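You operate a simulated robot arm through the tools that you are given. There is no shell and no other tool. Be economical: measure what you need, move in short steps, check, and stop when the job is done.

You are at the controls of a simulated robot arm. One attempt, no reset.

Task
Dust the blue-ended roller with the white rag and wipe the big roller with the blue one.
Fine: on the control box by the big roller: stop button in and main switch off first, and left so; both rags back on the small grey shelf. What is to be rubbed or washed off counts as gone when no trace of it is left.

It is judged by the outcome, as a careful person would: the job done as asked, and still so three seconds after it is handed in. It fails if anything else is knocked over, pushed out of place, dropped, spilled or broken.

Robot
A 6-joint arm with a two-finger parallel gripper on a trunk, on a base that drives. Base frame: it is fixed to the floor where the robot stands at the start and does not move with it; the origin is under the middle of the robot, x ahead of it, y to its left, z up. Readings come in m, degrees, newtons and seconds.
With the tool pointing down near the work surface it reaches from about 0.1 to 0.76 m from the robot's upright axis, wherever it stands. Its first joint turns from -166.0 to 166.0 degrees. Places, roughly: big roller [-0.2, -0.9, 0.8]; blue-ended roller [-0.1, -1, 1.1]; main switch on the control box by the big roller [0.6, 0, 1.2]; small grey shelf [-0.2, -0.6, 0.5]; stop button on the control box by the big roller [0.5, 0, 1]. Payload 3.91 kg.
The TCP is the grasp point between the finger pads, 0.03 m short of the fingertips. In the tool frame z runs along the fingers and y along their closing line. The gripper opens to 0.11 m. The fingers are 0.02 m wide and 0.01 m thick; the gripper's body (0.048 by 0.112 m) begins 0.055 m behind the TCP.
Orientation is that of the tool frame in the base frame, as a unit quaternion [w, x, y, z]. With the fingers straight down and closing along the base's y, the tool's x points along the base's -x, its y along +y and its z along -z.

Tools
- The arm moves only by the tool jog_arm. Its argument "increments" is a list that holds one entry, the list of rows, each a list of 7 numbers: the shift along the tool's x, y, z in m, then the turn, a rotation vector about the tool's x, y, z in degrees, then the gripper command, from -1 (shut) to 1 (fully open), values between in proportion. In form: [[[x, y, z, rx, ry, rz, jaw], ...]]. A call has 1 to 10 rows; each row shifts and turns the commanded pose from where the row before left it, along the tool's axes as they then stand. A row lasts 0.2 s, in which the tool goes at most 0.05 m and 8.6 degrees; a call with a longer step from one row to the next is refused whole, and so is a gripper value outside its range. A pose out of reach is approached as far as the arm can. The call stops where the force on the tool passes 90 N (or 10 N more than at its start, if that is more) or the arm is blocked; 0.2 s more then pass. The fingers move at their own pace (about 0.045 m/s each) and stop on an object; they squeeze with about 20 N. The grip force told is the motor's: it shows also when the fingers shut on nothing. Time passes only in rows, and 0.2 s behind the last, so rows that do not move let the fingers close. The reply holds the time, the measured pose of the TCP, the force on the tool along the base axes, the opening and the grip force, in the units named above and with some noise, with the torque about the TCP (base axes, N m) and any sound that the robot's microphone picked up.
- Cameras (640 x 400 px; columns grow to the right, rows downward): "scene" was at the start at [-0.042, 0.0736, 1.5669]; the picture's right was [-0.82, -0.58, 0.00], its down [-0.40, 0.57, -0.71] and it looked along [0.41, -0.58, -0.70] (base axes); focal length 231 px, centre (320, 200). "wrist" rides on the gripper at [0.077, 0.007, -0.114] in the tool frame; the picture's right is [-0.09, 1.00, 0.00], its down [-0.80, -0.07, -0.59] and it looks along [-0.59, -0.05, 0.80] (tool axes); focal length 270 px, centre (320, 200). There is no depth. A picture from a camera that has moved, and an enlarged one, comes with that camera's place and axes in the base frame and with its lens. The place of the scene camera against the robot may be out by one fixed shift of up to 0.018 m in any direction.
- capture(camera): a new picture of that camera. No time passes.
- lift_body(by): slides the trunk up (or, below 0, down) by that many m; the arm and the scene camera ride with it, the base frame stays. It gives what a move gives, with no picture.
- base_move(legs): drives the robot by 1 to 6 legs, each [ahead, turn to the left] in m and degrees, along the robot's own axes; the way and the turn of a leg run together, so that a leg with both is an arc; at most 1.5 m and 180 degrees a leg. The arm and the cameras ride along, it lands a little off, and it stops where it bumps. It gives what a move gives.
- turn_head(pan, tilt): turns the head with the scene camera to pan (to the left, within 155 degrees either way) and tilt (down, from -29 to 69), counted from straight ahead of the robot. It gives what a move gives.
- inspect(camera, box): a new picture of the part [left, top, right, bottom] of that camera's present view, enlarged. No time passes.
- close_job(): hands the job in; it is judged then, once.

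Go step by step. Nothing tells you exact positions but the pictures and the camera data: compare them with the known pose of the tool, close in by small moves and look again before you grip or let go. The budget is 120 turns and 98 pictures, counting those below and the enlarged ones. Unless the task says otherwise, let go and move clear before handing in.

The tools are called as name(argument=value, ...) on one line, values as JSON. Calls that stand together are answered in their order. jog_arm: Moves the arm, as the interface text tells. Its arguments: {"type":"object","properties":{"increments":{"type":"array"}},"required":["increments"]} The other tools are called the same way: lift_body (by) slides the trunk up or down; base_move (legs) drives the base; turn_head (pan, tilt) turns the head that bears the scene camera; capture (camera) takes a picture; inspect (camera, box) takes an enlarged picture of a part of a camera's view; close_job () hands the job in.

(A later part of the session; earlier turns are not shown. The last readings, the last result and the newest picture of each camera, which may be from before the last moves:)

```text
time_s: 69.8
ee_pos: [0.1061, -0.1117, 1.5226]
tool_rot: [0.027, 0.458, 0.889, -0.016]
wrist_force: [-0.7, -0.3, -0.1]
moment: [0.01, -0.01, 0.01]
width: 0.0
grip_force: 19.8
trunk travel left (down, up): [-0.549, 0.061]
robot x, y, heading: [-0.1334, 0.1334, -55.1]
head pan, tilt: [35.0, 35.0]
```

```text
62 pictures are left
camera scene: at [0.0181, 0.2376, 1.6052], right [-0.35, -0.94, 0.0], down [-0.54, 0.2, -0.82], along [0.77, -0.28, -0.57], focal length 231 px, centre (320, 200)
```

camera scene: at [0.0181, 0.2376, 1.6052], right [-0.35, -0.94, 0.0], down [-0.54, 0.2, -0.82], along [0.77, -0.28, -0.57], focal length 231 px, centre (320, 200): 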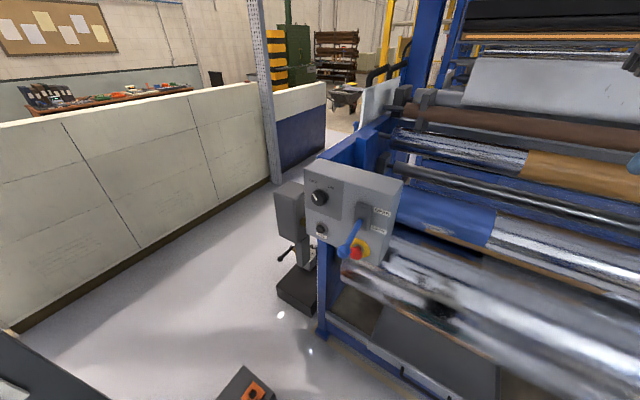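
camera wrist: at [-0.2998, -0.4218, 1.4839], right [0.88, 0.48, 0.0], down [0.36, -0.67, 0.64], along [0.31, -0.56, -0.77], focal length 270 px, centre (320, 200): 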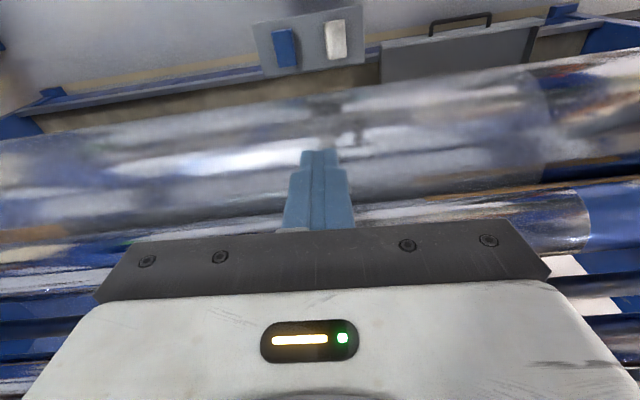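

Confirmed: the lever is down and the nip closed. I'll pitch the tool forward to the right of the box, lower clear of the lever, then come under the ball from the side.

jog_arm(increments=[[[0, 0.018, 0, 0, -8.6, 0, -1], [0, 0.018, 0, 0, -8.6, 0, -1], [0, 0.018, 0, 0, -8.6, 0, -1], [0, 0.018, 0, 0, -8.6, 0, -1], [0, 0.018, 0, 0, -8.6, 0, -1], [0, 0.018, 0, 0, -8.6, 0, -1], [0, 0.018, 0, 0, -8.6, 0, -1], [0, 0.018, 0, 0, -8.6, 0, -1], [0, 0.018, 0, 0, -8.6, 0, -1], [0, 0.018, 0, 0, -8.6, 0, -1]]])

jog_arm(increments=[[[0.045, 0, 0, 0, 0, 0, -1], [0.045, 0, 0, 0, 0, 0, -1], [0.04, 0, 0, 0, 0, 0, -1]]])

lift_body(by=-0.35)

capture(camera="wrist")

capture(camera="scene")

```text
time_s: 72.0
ee_pos: [0.2528, -0.0058, 1.5232]
tool_rot: [0.628, 0.323, 0.63, -0.323]
wrist_force: [0.4, -0.6, -1.2]
moment: [-0.02, -0.02, -0.01]
width: 0.0
grip_force: 20.0
trunk travel left (down, up): [-0.549, 0.061]
robot x, y, heading: [-0.1298, 0.1305, -55.1]
head pan, tilt: [35.0, 35.0]
```

```text
time_s: 72.8
ee_pos: [0.2518, -0.0073, 1.3951]
tool_rot: [0.626, 0.324, 0.631, -0.323]
wrist_force: [0.9, -0.9, -0.3]
moment: [0.01, 0.0, 0.02]
width: 0.0
grip_force: 19.9
trunk travel left (down, up): [-0.549, 0.061]
robot x, y, heading: [-0.1322, 0.1332, -55.3]
head pan, tilt: [35.0, 35.0]
```

```text
time_s: 76.2
ee_pos: [0.2512, -0.0077, 1.0451]
tool_rot: [0.626, 0.323, 0.632, -0.323]
wrist_force: [0.3, 0.3, -0.1]
moment: [-0.01, -0.06, -0.04]
width: 0.0
grip_force: 20.1
trunk travel left (down, up): [-0.199, 0.411]
robot x, y, heading: [-0.1377, 0.135, -55.5]
head pan, tilt: [35.0, 35.0]
```

```text
61 pictures are left
camera wrist: at [0.1895, 0.0894, 0.9696], right [0.81, 0.58, 0.09], down [-0.4, 0.44, 0.81], along [0.43, -0.69, 0.59], focal length 270 px, centre (320, 200)
```

wrist: 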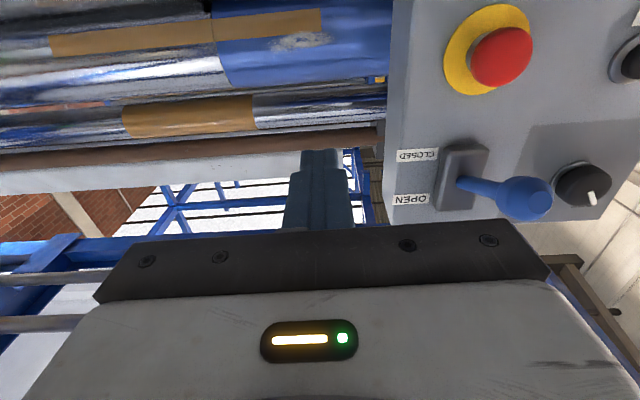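

```text
60 pictures are left
camera scene: at [0.0181, 0.2378, 1.2552], right [-0.35, -0.94, 0.0], down [-0.54, 0.2, -0.82], along [0.77, -0.28, -0.57], focal length 231 px, centre (320, 200)
```

scene: 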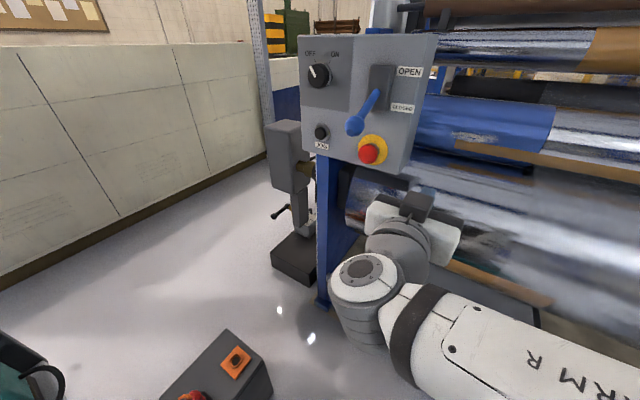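

Ball centre is at about u = -0.368, n = -0.216, z = 1.117. I'll slide under it and then lift in steps.

jog_arm(increments=[[[0, 0.045, 0, 0, 0, 0, -1], [0, 0.045, 0, 0, 0, 0, -1], [0, 0.045, 0, 0, 0, 0, -1], [0, 0.032, 0, 0, 0, 0, -1], [0, 0, 0.03, 0, 0, 0, -1], [0, 0, 0.022, 0, 0, 0, -1], [0, 0, 0, 0, 0, 0, -1]]])

inspect(camera="scene", box=[280, 60, 440, 180])

```text
time_s: 77.8
ee_pos: [0.4169, 0.0479, 1.0418]
tool_rot: [0.626, 0.324, 0.631, -0.324]
wrist_force: [0.3, 0.2, 0.7]
moment: [-0.02, 0.04, 0.03]
width: 0.0
grip_force: 20.3
trunk travel left (down, up): [-0.199, 0.411]
robot x, y, heading: [-0.1294, 0.1293, -55.4]
head pan, tilt: [35.0, 35.0]
```

```text
3.33 times, centred on (360, 120) of scene
camera zoom: at [0.0183, 0.2377, 1.2552], right [-0.35, -0.94, 0.0], down [-0.54, 0.2, -0.82], along [0.77, -0.28, -0.57], focal length 769 px, centre (187, 467)
```

zoom: 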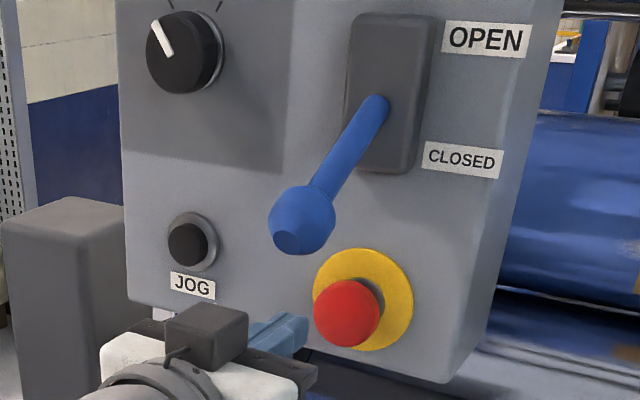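

Fingers are below the ball. Lifting in steps.

jog_arm(increments=[[[-0.015, 0, 0, 0, 0, 0, -1], [-0.015, 0, 0, 0, 0, 0, -1], [-0.015, 0, 0, 0, 0, 0, -1], [-0.015, 0, 0, 0, 0, 0, -1], [-0.015, 0, 0, 0, 0, 0, -1], [-0.015, 0, 0, 0, 0, 0, -1], [-0.015, 0, 0, 0, 0, 0, -1], [-0.01, 0, 0, 0, 0, 0, -1]]])

inspect(camera="scene", box=[280, 30, 440, 150])

```text
time_s: 79.6
ee_pos: [0.4182, 0.0474, 1.16]
tool_rot: [0.627, 0.323, 0.631, -0.323]
wrist_force: [0.2, 0.8, -0.8]
moment: [-0.01, -0.02, 0.02]
width: 0.0001
grip_force: 20.2
trunk travel left (down, up): [-0.199, 0.411]
robot x, y, heading: [-0.1315, 0.1304, -55.3]
head pan, tilt: [35.0, 35.0]
```

```text
3.33 times, centred on (360, 90) of scene
camera zoom: at [0.0182, 0.2377, 1.2552], right [-0.35, -0.94, 0.0], down [-0.54, 0.2, -0.82], along [0.77, -0.28, -0.57], focal length 769 px, centre (187, 567)
```

zoom: 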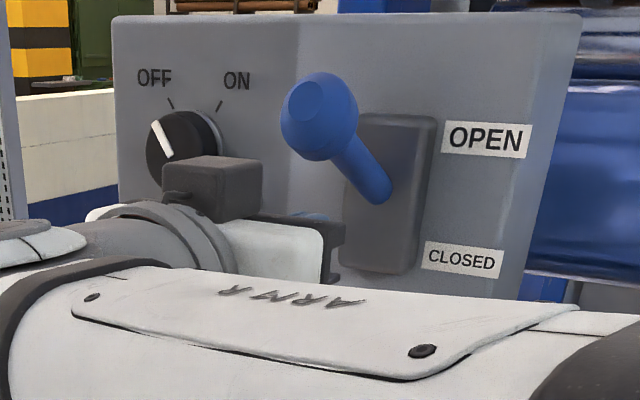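

The lever has snapped back up to OPEN and there is no load on the tool. I'll withdraw down, back and to the right, then check the lever from above once clear.

jog_arm(increments=[[[0.03, 0, 0, 0, 0, 0, -1], [0, 0, -0.04, 0, 0, 0, -1], [0, 0, -0.02, 0, 0, 0, -1], [0, -0.045, 0, 0, 0, 0, -1], [0, -0.045, 0, 0, 0, 0, -1], [0, -0.045, 0, 0, 0, 0, -1], [0, -0.045, 0, 0, 0, 0, -1]]])

lift_body(by=0.3)

jog_arm(increments=[[[0, -0.02, 0, 0, 8.6, 0, -1], [0, -0.02, 0, 0, 8.6, 0, -1], [0, -0.02, 0, 0, 8.6, 0, -1], [0, -0.02, 0, 0, 8.6, 0, -1], [0, -0.02, 0, 0, 8.6, 0, -1], [0, -0.02, 0, 0, 8.6, 0, -1], [0, -0.02, 0, 0, 8.6, 0, -1], [0, -0.02, 0, 0, 8.6, 0, -1], [0, -0.02, 0, 0, 8.6, 0, -1], [0, 0, 0, 0, 8.6, 0, -1]]])

capture(camera="scene")

```text
time_s: 81.2
ee_pos: [0.2367, -0.0083, 1.1289]
tool_rot: [0.626, 0.324, 0.631, -0.324]
wrist_force: [0.0, 0.3, 0.6]
moment: [0.01, 0.0, 0.0]
width: 0.0
grip_force: 19.5
trunk travel left (down, up): [-0.199, 0.411]
robot x, y, heading: [-0.1315, 0.1264, -55.3]
head pan, tilt: [35.0, 35.0]
```

```text
time_s: 84.2
ee_pos: [0.2367, -0.0069, 1.4283]
tool_rot: [0.625, 0.324, 0.631, -0.324]
wrist_force: [0.0, -0.4, -0.8]
moment: [-0.04, -0.02, 0.03]
width: 0.0001
grip_force: 19.7
trunk travel left (down, up): [-0.499, 0.111]
robot x, y, heading: [-0.134, 0.1321, -55.4]
head pan, tilt: [35.0, 35.0]
```

```text
time_s: 86.4
ee_pos: [0.0901, -0.1129, 1.4288]
tool_rot: [0.025, 0.456, 0.89, -0.014]
wrist_force: [0.5, -1.2, -0.1]
moment: [-0.04, 0.03, 0.03]
width: 0.0001
grip_force: 19.7
trunk travel left (down, up): [-0.499, 0.111]
robot x, y, heading: [-0.1302, 0.1356, -55.4]
head pan, tilt: [35.0, 35.0]
```

```text
57 pictures are left
camera scene: at [0.0189, 0.237, 1.5552], right [-0.35, -0.94, 0.0], down [-0.54, 0.2, -0.82], along [0.77, -0.28, -0.57], focal length 231 px, centre (320, 200)
```

scene: 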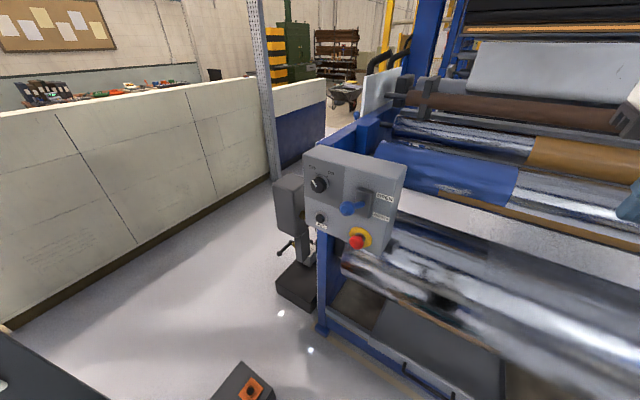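

The lever is back at OPEN and the nip gap is restored; the dust shows on the blue end near u ≈ -0.15. I'll drive to about u = 0.2, from where both rags and the dust should be in reach.

base_move(legs=[[0, -90], [0.17, 0], [0, 90], [0.08, 0]])

turn_head(pan=10, tilt=40)

capture(camera="scene")

capture(camera="wrist")

```text
time_s: 96.1
ee_pos: [0.0065, -0.2747, 1.428]
tool_rot: [0.027, 0.451, 0.892, -0.015]
wrist_force: [1.0, -0.8, 1.4]
moment: [0.02, 0.0, -0.03]
width: 0.0001
grip_force: 20.5
trunk travel left (down, up): [-0.499, 0.111]
robot x, y, heading: [-0.2108, -0.026, -55.0]
head pan, tilt: [35.0, 35.0]
```

```text
time_s: 97.0
ee_pos: [0.0048, -0.2721, 1.4283]
tool_rot: [0.028, 0.451, 0.892, -0.016]
wrist_force: [0.5, 0.4, -0.5]
moment: [-0.02, -0.03, 0.03]
width: 0.0
grip_force: 19.7
trunk travel left (down, up): [-0.499, 0.111]
robot x, y, heading: [-0.2136, -0.0297, -55.2]
head pan, tilt: [10.0, 40.0]
```

```text
56 pictures are left
camera scene: at [-0.087, 0.0496, 1.5477], right [-0.71, -0.71, 0.0], down [-0.45, 0.45, -0.77], along [0.54, -0.54, -0.64], focal length 231 px, centre (320, 200)
```

scene: 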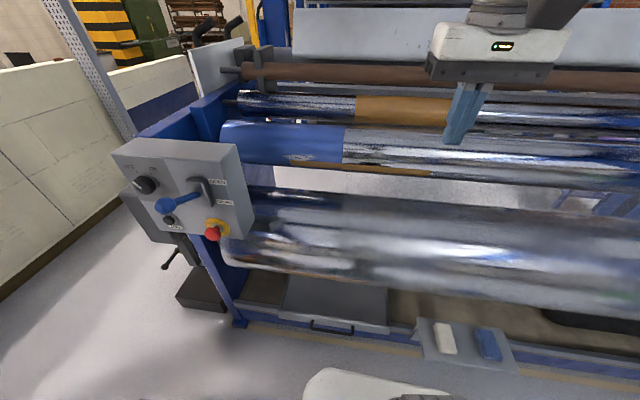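

```text
55 pictures are left
camera wrist: at [-0.0394, -0.2016, 1.5391], right [0.85, 0.52, 0.0], down [0.4, -0.65, 0.64], along [0.34, -0.55, -0.77], focal length 270 px, centre (320, 200)
```

wrist: 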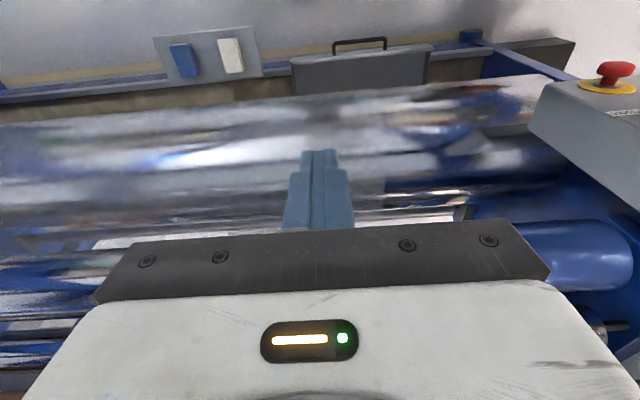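

I take the white rag at about (-0.181, -0.534) and the blue at about (-0.309, -0.631). I'll move above the white rag, lower the trunk and look again.

jog_arm(increments=[[[0, 0, 0, 0, 3.5, 0, 0.6], [-0.0153, -0.0433, 0, 0, 0, 0, 0.6], [-0.0153, -0.0433, 0, 0, 0, 0, 0.6], [-0.0153, -0.0433, 0, 0, 0, 0, 0.6], [-0.0153, -0.0433, 0, 0, 0, 0, 0.6], [-0.0153, -0.0433, 0, 0, 0, 0, 0.6], [-0.0153, -0.0433, 0, 0, 0, 0, 0.6], [-0.0153, -0.0433, 0, 0, 0, 0, 0.6]]])

lift_body(by=-0.45)

capture(camera="wrist")

```text
time_s: 98.8
ee_pos: [-0.1759, -0.5427, 1.4297]
tool_rot: [-0.001, 0.451, 0.892, -0.001]
wrist_force: [-1.0, -1.6, -0.2]
moment: [0.03, -0.01, 0.01]
width: 0.0881
grip_force: 0.1
trunk travel left (down, up): [-0.499, 0.111]
robot x, y, heading: [-0.2171, -0.0265, -54.8]
head pan, tilt: [10.0, 40.0]
```

```text
refused: -0.45 is not a number from -0.4 to 0.4
```

```text
54 pictures are left
camera wrist: at [-0.2156, -0.4767, 1.5442], right [0.85, 0.52, 0.0], down [0.42, -0.69, 0.59], along [0.31, -0.51, -0.8], focal length 270 px, centre (320, 200)
```

wrist: 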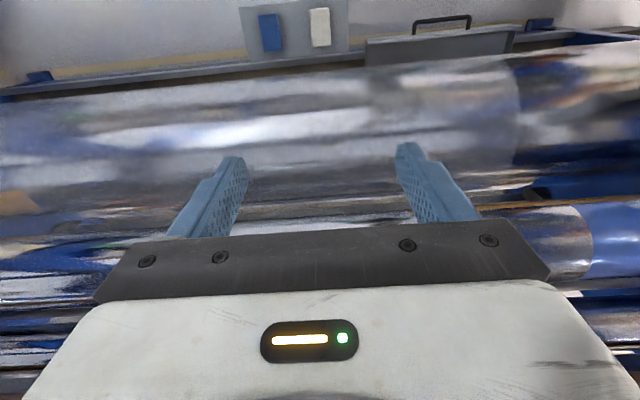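

lift_body(by=-0.4)

capture(camera="wrist")

```text
time_s: 102.7
ee_pos: [-0.1745, -0.5399, 1.0305]
tool_rot: [0.001, 0.451, 0.893, -0.002]
wrist_force: [-0.7, 0.9, 0.0]
moment: [0.01, -0.04, 0.02]
width: 0.0883
grip_force: 0.1
trunk travel left (down, up): [-0.099, 0.511]
robot x, y, heading: [-0.2144, -0.0287, -55.4]
head pan, tilt: [10.0, 40.0]
```

```text
53 pictures are left
camera wrist: at [-0.2146, -0.4747, 1.1448], right [0.85, 0.52, 0.0], down [0.42, -0.69, 0.6], along [0.31, -0.51, -0.8], focal length 270 px, centre (320, 200)
```

wrist: 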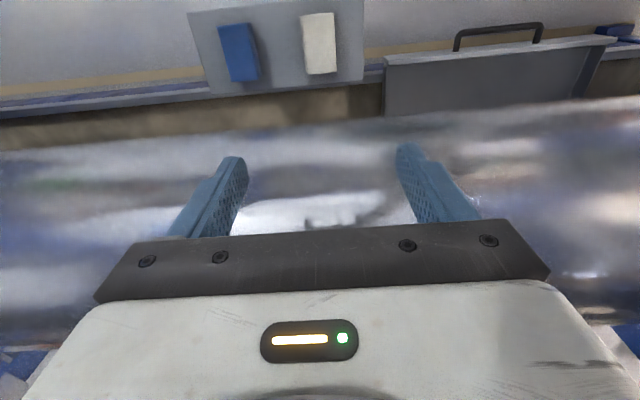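

The estimate holds: white rag at about (-0.181, -0.535). Descending next to the big roller, with some clearance.

jog_arm(increments=[[[0.012, -0.0024, 0.04, 0, 0, 0, 0.6], [0, 0, 0.05, 0, 0, 0, 0.6], [0, 0, 0.05, 0, 0, 0, 0.6], [0, 0, 0.05, 0, 0, 0, 0.6], [0, 0, 0.05, 0, 0, 0, 0.6], [0, 0, 0.05, 0, 0, 0, 0.6], [0, 0, 0.05, 0, 0, 0, 0.6]]])

capture(camera="wrist")

turn_head(pan=-20, tilt=50)

capture(camera="scene")

```text
time_s: 104.3
ee_pos: [-0.1823, -0.5327, 0.6905]
tool_rot: [0.0, 0.451, 0.892, -0.002]
wrist_force: [0.2, -0.9, 0.2]
moment: [-0.02, -0.04, -0.01]
width: 0.0878
grip_force: 0.1
trunk travel left (down, up): [-0.099, 0.511]
robot x, y, heading: [-0.219, -0.0278, -55.1]
head pan, tilt: [10.0, 40.0]
```

```text
52 pictures are left
camera wrist: at [-0.2229, -0.4664, 0.8057], right [0.85, 0.52, 0.0], down [0.42, -0.68, 0.6], along [0.31, -0.51, -0.8], focal length 270 px, centre (320, 200)
```

wrist: 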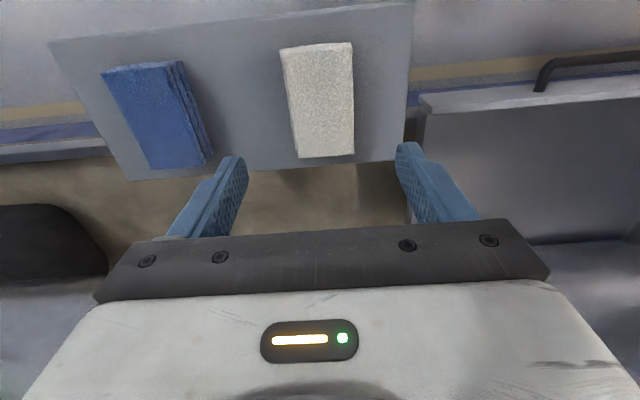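

```text
time_s: 105.2
ee_pos: [-0.1822, -0.5315, 0.6918]
tool_rot: [0.0, 0.451, 0.892, -0.002]
wrist_force: [0.8, -0.6, 0.0]
moment: [-0.01, 0.01, 0.0]
width: 0.0882
grip_force: 0.1
trunk travel left (down, up): [-0.099, 0.511]
robot x, y, heading: [-0.2172, -0.026, -55.0]
head pan, tilt: [-20.0, 50.0]
```

```text
51 pictures are left
camera scene: at [-0.1271, 0.0352, 1.1335], right [-0.97, -0.26, 0.0], down [-0.2, 0.74, -0.64], along [0.17, -0.62, -0.77], focal length 231 px, centre (320, 200)
```

scene: 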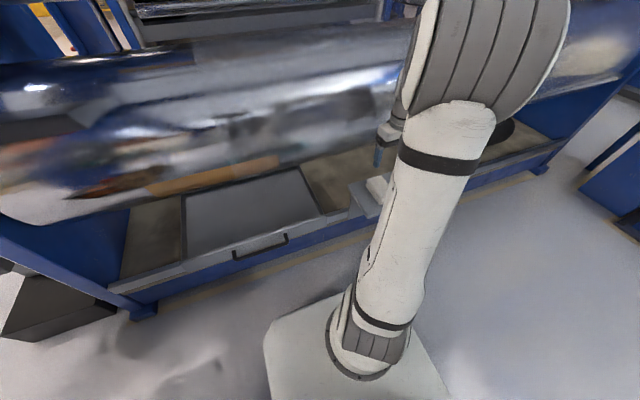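

The rag is centred between the fingers, and I get its top at z ≈ 0.52. I'll descend to fingertip height just above the shelf.

jog_arm(increments=[[[0, 0, 0.04, 0, 0, 0, 0.6], [0, 0, 0.04, 0, 0, 0, 0.6], [0, 0, 0.04, 0, 0, 0, 0.6], [0, 0, 0.018, 0, 0, 0, 0.6], [0, 0, 0.0, 0, 0, 0, 0.6]]])

capture(camera="wrist")

```text
time_s: 106.4
ee_pos: [-0.1835, -0.5328, 0.5508]
tool_rot: [0.001, 0.451, 0.893, -0.002]
wrist_force: [-0.6, 0.7, -0.4]
moment: [0.0, 0.03, 0.02]
width: 0.088
grip_force: 0.1
trunk travel left (down, up): [-0.099, 0.511]
robot x, y, heading: [-0.2132, -0.0288, -55.2]
head pan, tilt: [-20.0, 50.0]
```

```text
50 pictures are left
camera wrist: at [-0.224, -0.4671, 0.6661], right [0.85, 0.52, 0.0], down [0.42, -0.68, 0.6], along [0.31, -0.51, -0.8], focal length 270 px, centre (320, 200)
```

wrist: 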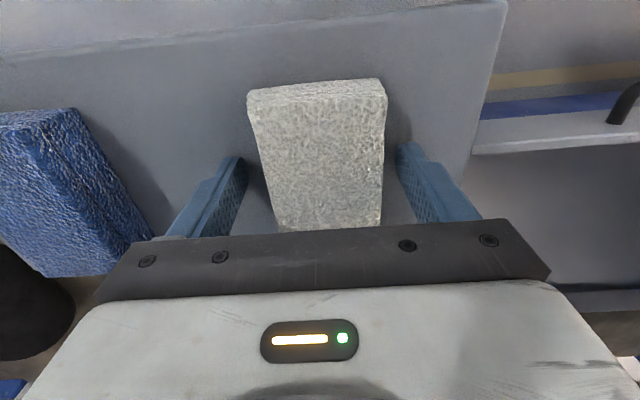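

jog_arm(increments=[[[0, 0, 0.008, 0, 0, 0, 0.6], [0, 0, 0.007, 0, 0, 0, 0.6], [0, 0, 0, 0, 0, 0, -1], [0, 0, 0, 0, 0, 0, -1], [0, 0, 0, 0, 0, 0, -1], [0, 0, 0, 0, 0, 0, -1]]])

capture(camera="wrist")

```text
time_s: 107.0
ee_pos: [-0.1864, -0.5337, 0.5512]
tool_rot: [0.003, 0.45, 0.893, -0.007]
wrist_force: [-8.4, 22.2, 59.8]
moment: [2.94, -1.83, 0.99]
width: 0.0912
grip_force: 3.0
trunk travel left (down, up): [-0.099, 0.511]
robot x, y, heading: [-0.2122, -0.0259, -55.0]
head pan, tilt: [-20.0, 50.0]
stopped in row 2: the force on the tool passed its limit (the readings are from after the stop); the commanded pose is now the measured one
```

```text
49 pictures are left
camera wrist: at [-0.2255, -0.4666, 0.6647], right [0.85, 0.52, -0.01], down [0.42, -0.68, 0.6], along [0.31, -0.52, -0.8], focal length 270 px, centre (320, 200)
```

wrist: 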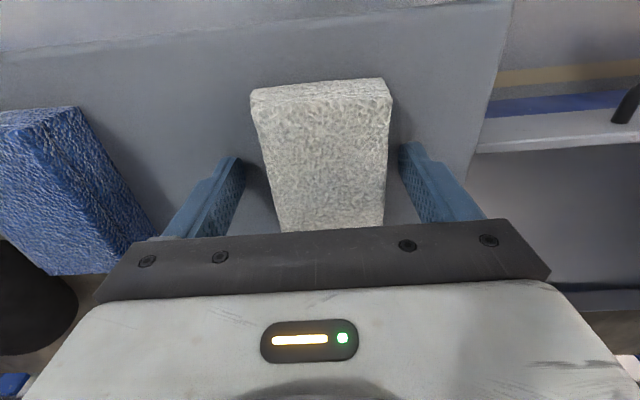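

The fingertips touched the shelf at about z = 0.52, matching the stated work surface. I'll raise slightly and close on the rag.

jog_arm(increments=[[[0, 0, -0.01, 0, 0, 0, 0.6], [0, 0, 0, 0, 0, 0, -1], [0, 0, 0, 0, 0, 0, -1], [0, 0, 0, 0, 0, 0, -1], [0, 0, 0, 0, 0, 0, -1]]])

capture(camera="wrist")

```text
time_s: 108.2
ee_pos: [-0.1844, -0.5353, 0.5558]
tool_rot: [0.002, 0.451, 0.893, -0.005]
wrist_force: [-0.1, -0.5, 0.5]
moment: [-0.01, -0.02, 0.02]
width: 0.0646
grip_force: 20.0
trunk travel left (down, up): [-0.099, 0.511]
robot x, y, heading: [-0.2149, -0.0249, -55.5]
head pan, tilt: [-20.0, 50.0]
```

```text
48 pictures are left
camera wrist: at [-0.2246, -0.4692, 0.67], right [0.85, 0.52, -0.01], down [0.42, -0.68, 0.6], along [0.31, -0.52, -0.8], focal length 270 px, centre (320, 200)
```

wrist: 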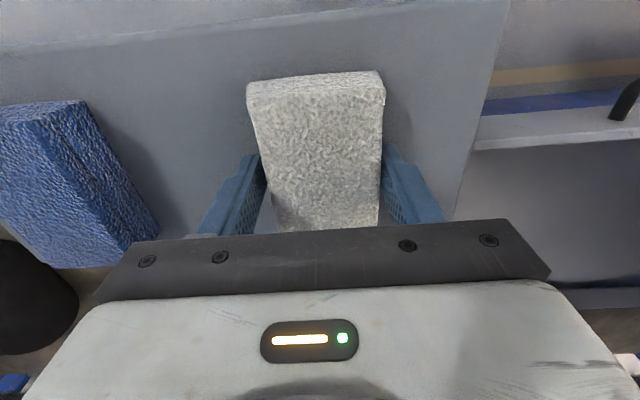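

The white rag is gripped at width 0.0646 m. Pick pose noted as TCP (-0.184, -0.535, 0.556). Lifting it straight up now.

jog_arm(increments=[[[0, 0, -0.03, 0, 0, 0, -1], [0, 0, -0.05, 0, 0, 0, -1], [0, 0, -0.05, 0, 0, 0, -1], [0.01, 0, -0.05, 0, 0, 0, -1], [0, 0, -0.05, 0, 0, 0, -1], [0, 0, -0.05, 0, 0, 0, -1], [0, 0, -0.05, 0, 0, 0, -1], [0, 0, -0.05, 0, 0, 0, -1]]])

lift_body(by=0.4)

capture(camera="wrist")

```text
refused: row 4 steps farther than a row can; nothing moved
```

```text
time_s: 112.0
ee_pos: [-0.1838, -0.5361, 0.9566]
tool_rot: [0.002, 0.451, 0.893, -0.005]
wrist_force: [0.3, 0.0, -1.4]
moment: [-0.05, 0.01, 0.01]
width: 0.0645
grip_force: 19.5
trunk travel left (down, up): [-0.499, 0.111]
robot x, y, heading: [-0.2145, -0.0241, -54.9]
head pan, tilt: [-20.0, 50.0]
```

```text
47 pictures are left
camera wrist: at [-0.2246, -0.4692, 1.07], right [0.85, 0.52, -0.01], down [0.42, -0.68, 0.6], along [0.31, -0.52, -0.8], focal length 270 px, centre (320, 200)
```

wrist: 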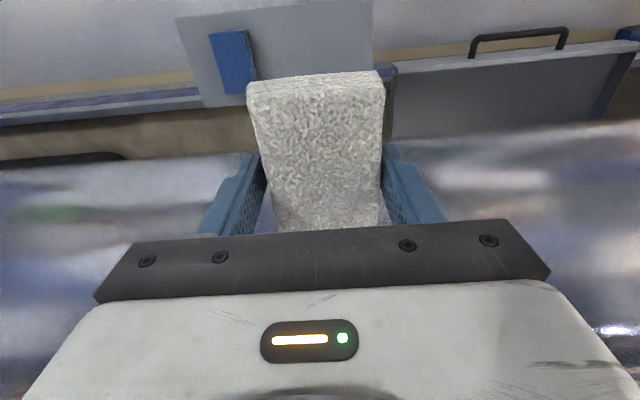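

The rag is in hand and the blue rag and shelf are undisturbed. I'll swing up and left, then pitch to face the blue-ended roller.

jog_arm(increments=[[[0.008, 0.035, -0.03, 0, 0, 0, -1], [0.008, 0.035, -0.03, 0, 0, 0, -1], [0.008, 0.035, -0.03, 0, 0, 0, -1], [0.008, 0.035, -0.03, 0, 0, 0, -1], [0.008, 0.035, -0.03, 0, 0, 0, -1], [0.008, 0.035, -0.03, 0, 0, 0, -1], [0.008, 0.035, -0.03, 0, 0, 0, -1], [0.008, 0.035, -0.03, 0, 0, 0, -1], [0.008, 0.035, -0.03, 0, 0, 0, -1], [0.008, 0.035, -0.03, 0, 0, 0, -1]]])

jog_arm(increments=[[[0, 0.026, 0, 0, -8.6, 0, -1], [0, 0.026, 0, 0, -8.6, 0, -1], [0, 0.026, 0, 0, -8.6, 0, -1], [0, 0.026, 0, 0, -8.6, 0, -1], [0, 0.026, 0, 0, -8.6, 0, -1], [0, 0.026, 0, 0, -8.6, 0, -1], [0, 0.026, 0, 0, -8.6, 0, -1], [0, 0.026, 0, 0, -8.6, 0, -1], [0, 0.026, 0, 0, -8.6, 0, -1], [0, 0.026, 0, 0, -8.6, 0, -1]]])

turn_head(pan=15, tilt=30)

capture(camera="scene")

capture(camera="wrist")

```text
time_s: 114.2
ee_pos: [0.0494, -0.2583, 1.2547]
tool_rot: [0.002, 0.45, 0.893, -0.006]
wrist_force: [-0.7, 0.5, -0.4]
moment: [0.0, 0.03, 0.03]
width: 0.0643
grip_force: 19.9
trunk travel left (down, up): [-0.499, 0.111]
robot x, y, heading: [-0.2171, -0.0273, -55.4]
head pan, tilt: [-20.0, 50.0]
```

```text
time_s: 116.4
ee_pos: [0.2585, -0.1053, 1.2508]
tool_rot: [0.611, 0.325, 0.651, -0.311]
wrist_force: [0.4, 0.3, 0.0]
moment: [-0.02, 0.0, -0.01]
width: 0.0641
grip_force: 20.0
trunk travel left (down, up): [-0.499, 0.111]
robot x, y, heading: [-0.2171, -0.0261, -55.2]
head pan, tilt: [-20.0, 50.0]
```

```text
time_s: 117.4
ee_pos: [0.2577, -0.1058, 1.251]
tool_rot: [0.61, 0.326, 0.652, -0.31]
wrist_force: [-0.2, -0.7, -1.0]
moment: [0.02, 0.0, -0.02]
width: 0.0642
grip_force: 20.3
trunk travel left (down, up): [-0.499, 0.111]
robot x, y, heading: [-0.2117, -0.0265, -55.1]
head pan, tilt: [15.0, 30.0]
```

```text
46 pictures are left
camera scene: at [-0.0778, 0.0515, 1.5629], right [-0.64, -0.76, 0.0], down [-0.38, 0.32, -0.87], along [0.66, -0.56, -0.5], focal length 231 px, centre (320, 200)
```

scene: 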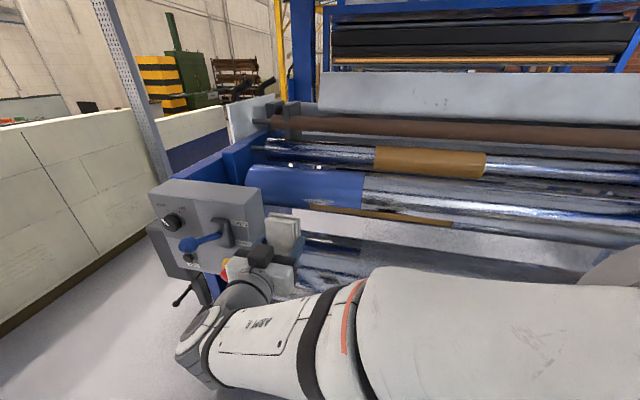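

```text
45 pictures are left
camera wrist: at [0.192, -0.0067, 1.182], right [0.81, 0.59, 0.08], down [-0.37, 0.4, 0.84], along [0.46, -0.7, 0.54], focal length 270 px, centre (320, 200)
```

wrist: 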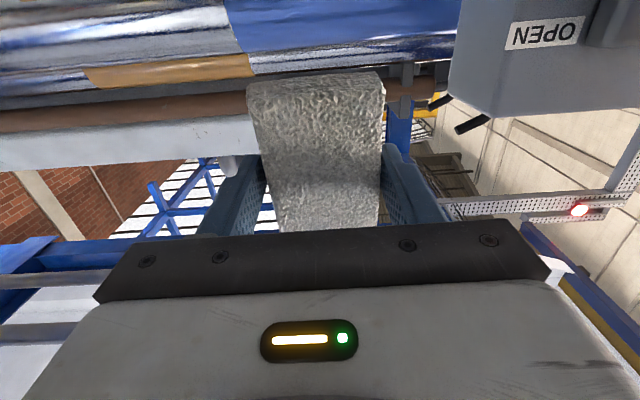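

I'll zoom onto the dust patch from here to fix its place on the roller.

inspect(camera="scene", box=[240, 140, 400, 240])

```text
4.00 times, centred on (320, 190) of scene
camera zoom: at [-0.0778, 0.0515, 1.5629], right [-0.64, -0.76, 0.0], down [-0.38, 0.32, -0.87], along [0.66, -0.56, -0.5], focal length 923 px, centre (320, 240)
```

zoom: 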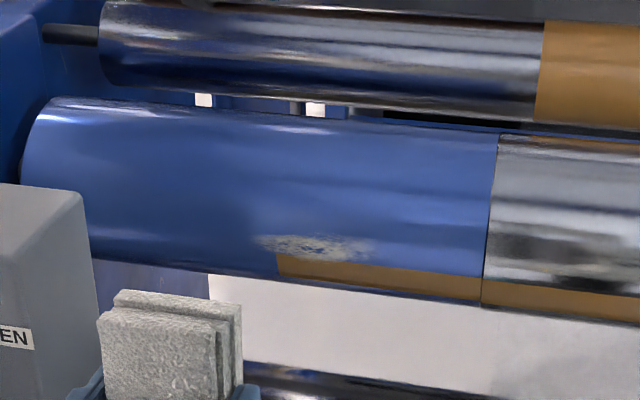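

The dust is a clear patch, about 0.1 m wide, centred near u = -0.15 and facing the robot slightly downward. I'll roll the tool 90° so the rag's long side lies along the roller, then approach.

jog_arm(increments=[[[0, 0, 0, 0, 0, -8.6, -1], [0, 0, 0, 0, 0, -8.6, -1], [0, 0, 0, 0, 0, -8.6, -1], [0, 0, 0, 0, 0, -8.6, -1], [0, 0, 0, 0, 0, -8.6, -1], [0, 0, 0, 0, 0, -8.6, -1], [0, 0, 0, 0, 0, -8.6, -1], [0, 0, 0, 0, 0, -8.6, -1], [0, 0, 0, 0, 0, -8.6, -1], [0, 0, 0, 0, 0, -8.6, -1]]])

jog_arm(increments=[[[0, 0, 0, 0, 0, -4, -1], [0, 0.042, 0, 0, 0, 0, -1], [0, 0.042, 0, 0, 0, 0, -1], [0, 0.041, 0, 0, 0, 0, -1], [0, 0, 0, 8.3, 0, 0, -1], [0, 0, 0, 8.3, 0, 0, -1], [0, 0.011, 0.045, 0, 0, 0, -1], [0, 0.011, 0.045, 0, 0, 0, -1], [0, 0.011, 0.045, 0, 0, 0, -1]]])

capture(camera="wrist")

capture(camera="scene")

```text
time_s: 119.6
ee_pos: [0.2592, -0.1042, 1.2497]
tool_rot: [0.233, -0.207, 0.699, -0.644]
wrist_force: [-0.7, -0.1, -0.9]
moment: [0.0, 0.05, -0.01]
width: 0.0646
grip_force: 20.0
trunk travel left (down, up): [-0.499, 0.111]
robot x, y, heading: [-0.2146, -0.0273, -55.2]
head pan, tilt: [15.0, 30.0]
```

```text
time_s: 121.6
ee_pos: [0.3378, -0.2106, 1.125]
tool_rot: [-0.242, 0.197, -0.59, 0.745]
wrist_force: [0.0, -0.8, -0.4]
moment: [-0.01, -0.02, 0.0]
width: 0.0643
grip_force: 19.8
trunk travel left (down, up): [-0.499, 0.111]
robot x, y, heading: [-0.2173, -0.0239, -54.9]
head pan, tilt: [15.0, 30.0]
```

```text
43 pictures are left
camera wrist: at [0.21, -0.1684, 1.0936], right [0.2, -0.13, -0.97], down [0.29, 0.95, -0.07], along [0.94, -0.27, 0.23], focal length 270 px, centre (320, 200)
```

wrist: 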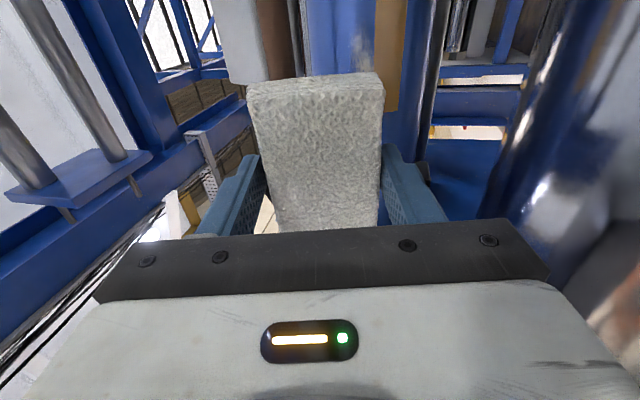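

```text
42 pictures are left
camera scene: at [-0.0773, 0.0511, 1.5629], right [-0.64, -0.76, 0.0], down [-0.38, 0.32, -0.87], along [0.66, -0.56, -0.5], focal length 231 px, centre (320, 200)
```

scene: 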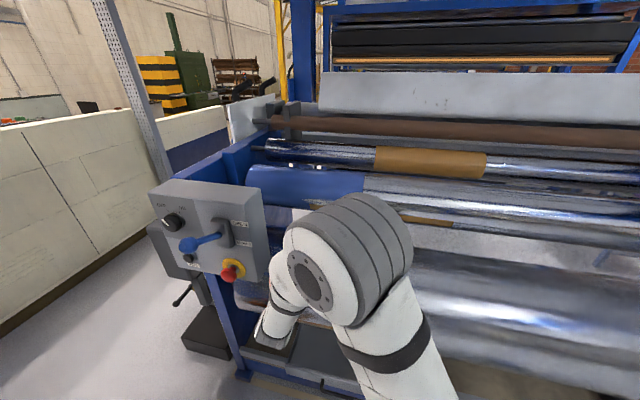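

The dust shows in the wrist view just above the rag, at about z ≈ 1.14. I'll reduce the tilt a bit and advance, then creep to contact.

jog_arm(increments=[[[0, 0, 0, -6, 0, 0, -1], [0.004, 0, 0.045, 0, 0, 0, -1], [0, 0, 0.045, 0, 0, 0, -1], [0, 0, 0.02, 0, 0, 0, -1], [0, 0, 0.012, 0, 0, 0, -1], [0, 0, 0.008, 0, 0, 0, -1], [0, 0, 0.006, 0, 0, 0, -1]]])

capture(camera="wrist")

```text
time_s: 123.2
ee_pos: [0.4133, -0.3219, 1.1397]
tool_rot: [-0.231, 0.21, -0.628, 0.712]
wrist_force: [-0.3, 0.4, 0.1]
moment: [-0.01, 0.0, 0.0]
width: 0.0641
grip_force: 20.3
trunk travel left (down, up): [-0.499, 0.111]
robot x, y, heading: [-0.213, -0.0285, -54.9]
head pan, tilt: [15.0, 30.0]
```

```text
41 pictures are left
camera wrist: at [0.284, -0.2785, 1.1206], right [0.14, -0.05, -0.99], down [0.29, 0.96, -0.01], along [0.95, -0.28, 0.15], focal length 270 px, centre (320, 200)
```

wrist: 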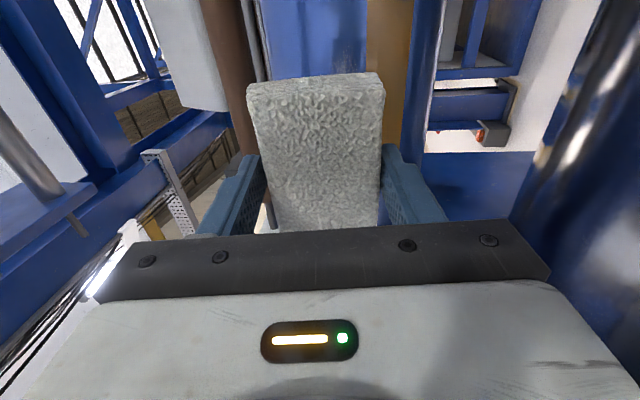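

No contact yet. I'll creep on in small steps until I feel the roller.

jog_arm(increments=[[[0, 0, 0.01, 0, 0, 0, -1], [0, 0, 0.008, 0, 0, 0, -1], [0, 0, 0.006, 0, 0, 0, -1], [0, 0, 0.004, 0, 0, 0, -1]]])

```text
time_s: 124.2
ee_pos: [0.4298, -0.3471, 1.1432]
tool_rot: [-0.232, 0.209, -0.628, 0.713]
wrist_force: [-0.2, -0.7, -1.2]
moment: [-0.01, 0.03, -0.01]
width: 0.0643
grip_force: 20.0
trunk travel left (down, up): [-0.499, 0.111]
robot x, y, heading: [-0.2162, -0.0282, -55.1]
head pan, tilt: [15.0, 30.0]
```

jog_arm(increments=[[[0, 0, 0.008, 0, 0, 0, -1], [0, 0, 0.006, 0, 0, 0, -1], [0, 0, 0.006, 0, 0, 0, -1], [0, 0, 0.005, 0, 0, 0, -1], [0, 0, 0.005, 0, 0, 0, -1]]])

capture(camera="wrist")

```text
time_s: 125.4
ee_pos: [0.4475, -0.3692, 1.1475]
tool_rot: [-0.232, 0.209, -0.628, 0.713]
wrist_force: [-0.2, 0.6, -1.2]
moment: [0.03, 0.0, 0.01]
width: 0.0645
grip_force: 20.3
trunk travel left (down, up): [-0.499, 0.111]
robot x, y, heading: [-0.2153, -0.0249, -55.2]
head pan, tilt: [15.0, 30.0]
```

```text
40 pictures are left
camera wrist: at [0.3185, -0.3253, 1.1274], right [0.14, -0.05, -0.99], down [0.29, 0.96, -0.01], along [0.95, -0.28, 0.15], focal length 270 px, centre (320, 200)
```

wrist: 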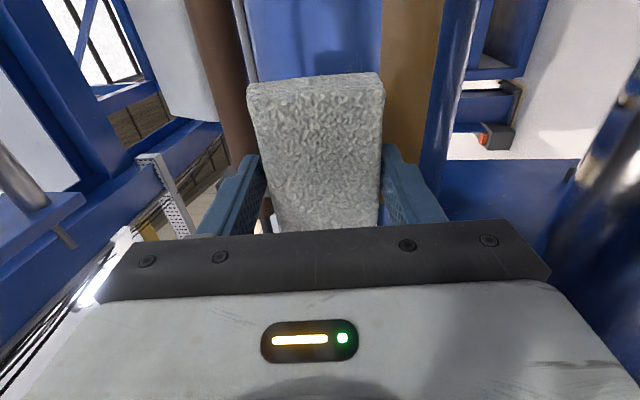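

jog_arm(increments=[[[0, 0.008, 0.005, 0, 0, 0, -1], [0, 0, 0.005, 0, 0, 0, -1], [0, 0, 0.005, 0, 0, 0, -1], [0, 0, 0.004, 0, 0, 0, -1], [0, 0, 0.004, 0, 0, 0, -1], [0, 0, 0.004, 0, 0, 0, -1]]])

```text
time_s: 126.8
ee_pos: [0.463, -0.3905, 1.1439]
tool_rot: [-0.232, 0.21, -0.627, 0.713]
wrist_force: [-15.5, 14.9, -2.0]
moment: [0.5, 0.45, 0.06]
width: 0.0653
grip_force: 19.9
trunk travel left (down, up): [-0.499, 0.111]
robot x, y, heading: [-0.2162, -0.0282, -54.9]
head pan, tilt: [15.0, 30.0]
```

Contact at about 21 N. I'll wipe down and up along the curve, pivoting about the roller axis.

jog_arm(increments=[[[0, 0.0088, 0, 4, 0, 0, -1], [0, 0.0088, 0, 4, 0, 0, -1], [0, 0.0088, 0, 4, 0, 0, -1], [0, 0.0088, 0, 4, 0, 0, -1], [0, -0.0088, 0, -4, 0, 0, -1], [0, -0.0088, 0, -4, 0, 0, -1], [0, -0.0088, 0, -4, 0, 0, -1], [0, -0.0088, 0, -4, 0, 0, -1], [0, -0.0088, 0, -4, 0, 0, -1], [0, -0.0088, 0, -4, 0, 0, -1]]])

jog_arm(increments=[[[-0.02, 0, 0, 0, 0, 0, -1], [0, 0.0088, 0, 4, 0, 0, -1], [0, 0.0088, 0, 4, 0, 0, -1], [0, 0.0088, 0, 4, 0, 0, -1], [0, 0.0088, 0, 4, 0, 0, -1], [0, 0.0088, 0, 4, 0, 0, -1], [0.02, 0, 0, 0, 0, 0, -1], [0.02, 0, 0, 0, 0, 0, -1], [0, -0.0088, 0, -4, 0, 0, -1], [0, -0.0088, 0, -4, 0, 0, -1]]])

```text
time_s: 129.0
ee_pos: [0.4616, -0.3894, 1.1621]
tool_rot: [0.217, -0.225, 0.676, -0.668]
wrist_force: [0.9, 0.7, -0.2]
moment: [0.02, -0.03, 0.05]
width: 0.0645
grip_force: 19.4
trunk travel left (down, up): [-0.499, 0.111]
robot x, y, heading: [-0.2179, -0.0297, -55.1]
head pan, tilt: [15.0, 30.0]
```

```text
time_s: 131.2
ee_pos: [0.4447, -0.4005, 1.1327]
tool_rot: [-0.239, 0.201, -0.602, 0.735]
wrist_force: [1.2, 0.0, -0.7]
moment: [0.0, 0.02, 0.01]
width: 0.0644
grip_force: 20.0
trunk travel left (down, up): [-0.499, 0.111]
robot x, y, heading: [-0.2145, -0.0258, -55.2]
head pan, tilt: [15.0, 30.0]
```

Contact seems to have been lost during part of the strokes. I'll back off a little and look.

jog_arm(increments=[[[0, 0, -0.04, 0, 0, 0, -1], [0, 0, -0.05, 0, 0, 0, -1], [0, 0, -0.05, 0, 0, 0, -1], [0.0, 0, -0.04, 0, 0, 0, -1]]])

inspect(camera="scene", box=[240, 140, 400, 240])

inspect(camera="wrist", box=[240, 0, 480, 150])

```text
time_s: 132.2
ee_pos: [0.3407, -0.2564, 1.1007]
tool_rot: [-0.239, 0.201, -0.603, 0.734]
wrist_force: [-0.2, -0.4, -0.8]
moment: [0.02, 0.03, 0.01]
width: 0.0643
grip_force: 19.4
trunk travel left (down, up): [-0.499, 0.111]
robot x, y, heading: [-0.2142, -0.0279, -55.1]
head pan, tilt: [15.0, 30.0]
```

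```text
4.00 times, centred on (320, 190) of scene
camera zoom: at [-0.0779, 0.0518, 1.563], right [-0.64, -0.76, 0.0], down [-0.38, 0.32, -0.87], along [0.66, -0.56, -0.5], focal length 923 px, centre (320, 240)
```

zoom: 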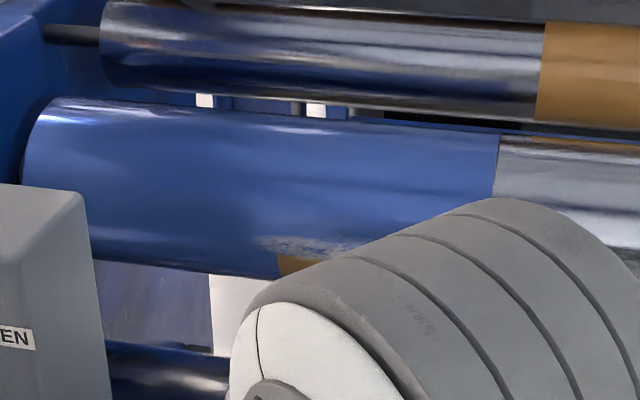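

```text
2.67 times, centred on (360, 75) of wrist
camera zoom: at [0.2128, -0.213, 1.0736], right [0.18, -0.11, -0.98], down [0.29, 0.96, -0.05], along [0.94, -0.27, 0.2], focal length 721 px, centre (213, 533)
```

zoom: 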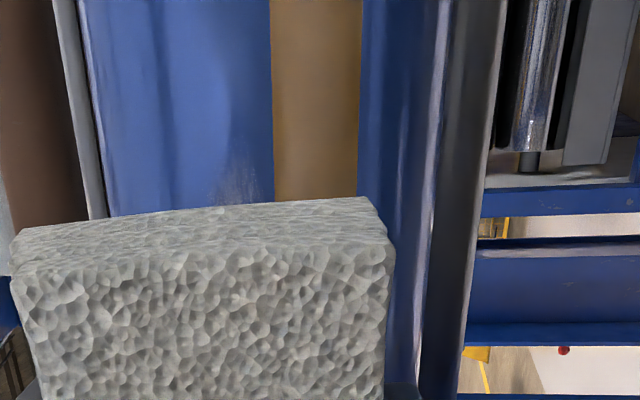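

Some dust remains. My contact was too high on the roller; the axis looks to be at about n = -0.715, z = 1.125 with r ≈ 0.095. I'll realign the rag centre-line through the axis and press again.

jog_arm(increments=[[[-0.018, 0.014, 0, -4, 0, 0, -1], [0, 0, 0.045, 0, 0, 0, -1], [0, 0, 0.045, 0, 0, 0, -1], [0, 0, 0.045, 0, 0, 0, -1], [0, 0, 0.015, 0, 0, 0, -1], [0, 0, 0.008, 0, 0, 0, -1], [0, 0, 0.006, 0, 0, 0, -1], [0, 0, 0.005, 0, 0, 0, -1], [0, 0, 0.004, 0, 0, 0, -1]]])

```text
time_s: 134.2
ee_pos: [0.4594, -0.3875, 1.105]
tool_rot: [-0.232, 0.21, -0.627, 0.713]
wrist_force: [-0.3, 0.3, 1.0]
moment: [0.01, -0.02, 0.01]
width: 0.0643
grip_force: 20.5
trunk travel left (down, up): [-0.499, 0.111]
robot x, y, heading: [-0.2125, -0.0297, -55.2]
head pan, tilt: [15.0, 30.0]
```

jog_arm(increments=[[[0, 0, 0.004, 0, 0, 0, -1], [0, 0, 0.004, 0, 0, 0, -1], [0, 0, 0.003, 0, 0, 0, -1], [0, 0, 0.003, 0, 0, 0, -1]]])

```text
time_s: 135.2
ee_pos: [0.4655, -0.3967, 1.1076]
tool_rot: [-0.231, 0.211, -0.628, 0.712]
wrist_force: [-13.3, 14.6, -5.2]
moment: [0.0, 0.05, 0.12]
width: 0.0645
grip_force: 19.8
trunk travel left (down, up): [-0.499, 0.111]
robot x, y, heading: [-0.2127, -0.0253, -55.2]
head pan, tilt: [15.0, 30.0]
```

Centred contact now, about 20 N with almost no moment. Wiping with slightly more pressure.

jog_arm(increments=[[[0, 0, 0.002, 0, 0, 0, -1], [0, 0.0095, 0, 4, 0, 0, -1], [0, 0.0095, 0, 4, 0, 0, -1], [0, 0.0095, 0, 4, 0, 0, -1], [0, -0.0095, 0, -4, 0, 0, -1], [0, -0.0095, 0, -4, 0, 0, -1], [0, -0.0095, 0, -4, 0, 0, -1], [0, -0.0095, 0, -4, 0, 0, -1], [0, -0.0095, 0, -4, 0, 0, -1], [0, -0.0095, 0, -4, 0, 0, -1]]])

jog_arm(increments=[[[0, -0.0095, 0, -4, 0, 0, -1], [0, -0.0095, 0, -4, 0, 0, -1], [0, 0.0095, 0, 4, 0, 0, -1], [0, 0.0095, 0, 4, 0, 0, -1], [0, 0.0095, 0, 4, 0, 0, -1], [0, 0.0095, 0, 4, 0, 0, -1], [0, 0.0095, 0, 4, 0, 0, -1], [0, 0.0095, 0, 4, 0, 0, -1], [0, 0.0095, 0, 4, 0, 0, -1]]])

```text
time_s: 137.4
ee_pos: [0.4653, -0.3973, 1.136]
tool_rot: [0.209, -0.232, 0.699, -0.643]
wrist_force: [-3.3, 2.7, 1.3]
moment: [0.01, -0.13, 0.13]
width: 0.0643
grip_force: 20.2
trunk travel left (down, up): [-0.499, 0.111]
robot x, y, heading: [-0.2114, -0.0271, -55.1]
head pan, tilt: [15.0, 30.0]
```

```text
time_s: 139.4
ee_pos: [0.4668, -0.4, 1.0891]
tool_rot: [-0.245, 0.193, -0.576, 0.755]
wrist_force: [0.2, 0.4, 0.0]
moment: [-0.05, 0.01, -0.03]
width: 0.0644
grip_force: 20.1
trunk travel left (down, up): [-0.499, 0.111]
robot x, y, heading: [-0.2146, -0.0268, -55.6]
head pan, tilt: [15.0, 30.0]
```

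Contact gets light at the ends of the stroke. I'll press in a bit more and do another pass with a shift left and right.

jog_arm(increments=[[[-0.025, 0, 0.005, 0, 0, 0, -1], [0, -0.0095, 0.0005, -4, 0, 0, -1], [0, -0.0095, 0.0005, -4, 0, 0, -1], [0, -0.0095, 0, -4, 0, 0, -1], [0, -0.0095, 0, -4, 0, 0, -1], [0, -0.0095, 0, -4, 0, 0, -1], [0.025, 0, 0, 0, 0, 0, -1], [0.025, 0, 0, 0, 0, 0, -1]]])

jog_arm(increments=[[[0, 0.0095, 0, 4, 0, 0, -1], [0, 0.0095, 0, 4, 0, 0, -1], [0, 0.0095, 0, 4, 0, 0, -1], [0, 0.0095, 0, 4, 0, 0, -1], [0, 0.0095, 0, 4, 0, 0, -1], [-0.025, 0, 0.001, 0, 0, 0, -1], [0, -0.0095, 0, -4, 0, 0, -1], [0, -0.0095, 0, -4, 0, 0, -1], [0, -0.0095, 0, -4, 0, 0, -1], [0, -0.0095, 0, -4, 0, 0, -1]]])

jog_arm(increments=[[[0, 0, -0.04, 0, 0, 0, -1], [0, 0, -0.05, 0, 0, 0, -1], [0, 0, -0.05, 0, 0, 0, -1], [0, 0, -0.05, 0, 0, 0, -1], [0, 0, -0.05, 0, 0, 0, -1]]])

inspect(camera="scene", box=[240, 140, 400, 240])

inspect(camera="wrist", box=[240, 0, 480, 150])

```text
time_s: 141.2
ee_pos: [0.4468, -0.4127, 1.1397]
tool_rot: [0.209, -0.232, 0.698, -0.645]
wrist_force: [-2.9, 10.0, 2.4]
moment: [-0.08, -0.13, 0.23]
width: 0.0644
grip_force: 20.3
trunk travel left (down, up): [-0.499, 0.111]
robot x, y, heading: [-0.2116, -0.0266, -55.0]
head pan, tilt: [15.0, 30.0]
```

```text
time_s: 143.4
ee_pos: [0.4655, -0.397, 1.1277]
tool_rot: [0.216, -0.225, 0.677, -0.667]
wrist_force: [0.3, -0.2, 0.4]
moment: [0.01, 0.02, 0.01]
width: 0.0643
grip_force: 19.6
trunk travel left (down, up): [-0.499, 0.111]
robot x, y, heading: [-0.2169, -0.031, -55.4]
head pan, tilt: [15.0, 30.0]
```

```text
time_s: 144.6
ee_pos: [0.3204, -0.2009, 1.1299]
tool_rot: [0.217, -0.225, 0.676, -0.667]
wrist_force: [0.1, 0.1, 0.2]
moment: [0.0, -0.02, 0.0]
width: 0.0643
grip_force: 19.5
trunk travel left (down, up): [-0.499, 0.111]
robot x, y, heading: [-0.2168, -0.0275, -55.2]
head pan, tilt: [15.0, 30.0]
```

```text
4.00 times, centred on (320, 190) of scene
camera zoom: at [-0.0782, 0.0519, 1.563], right [-0.64, -0.76, 0.0], down [-0.38, 0.32, -0.87], along [0.66, -0.56, -0.5], focal length 923 px, centre (320, 240)
```

zoom: 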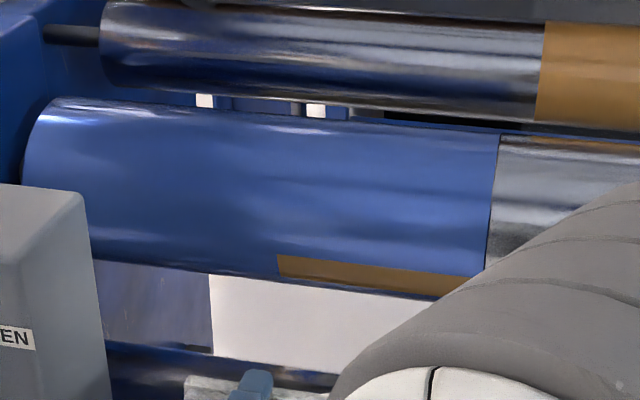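

```text
2.67 times, centred on (360, 75) of wrist
camera zoom: at [0.1907, -0.1553, 1.127], right [0.06, 0.06, -1.0], down [0.29, 0.95, 0.07], along [0.95, -0.3, 0.04], focal length 721 px, centre (213, 533)
```

zoom: 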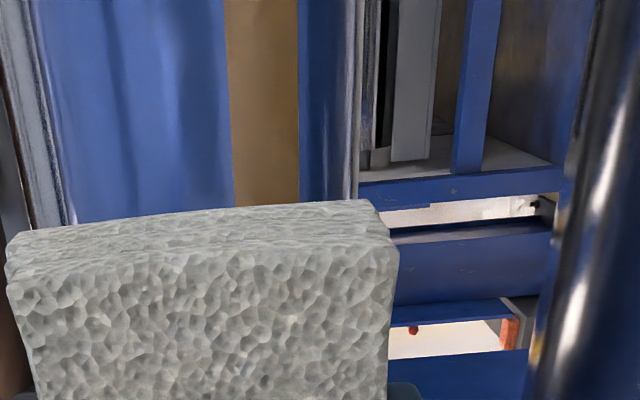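

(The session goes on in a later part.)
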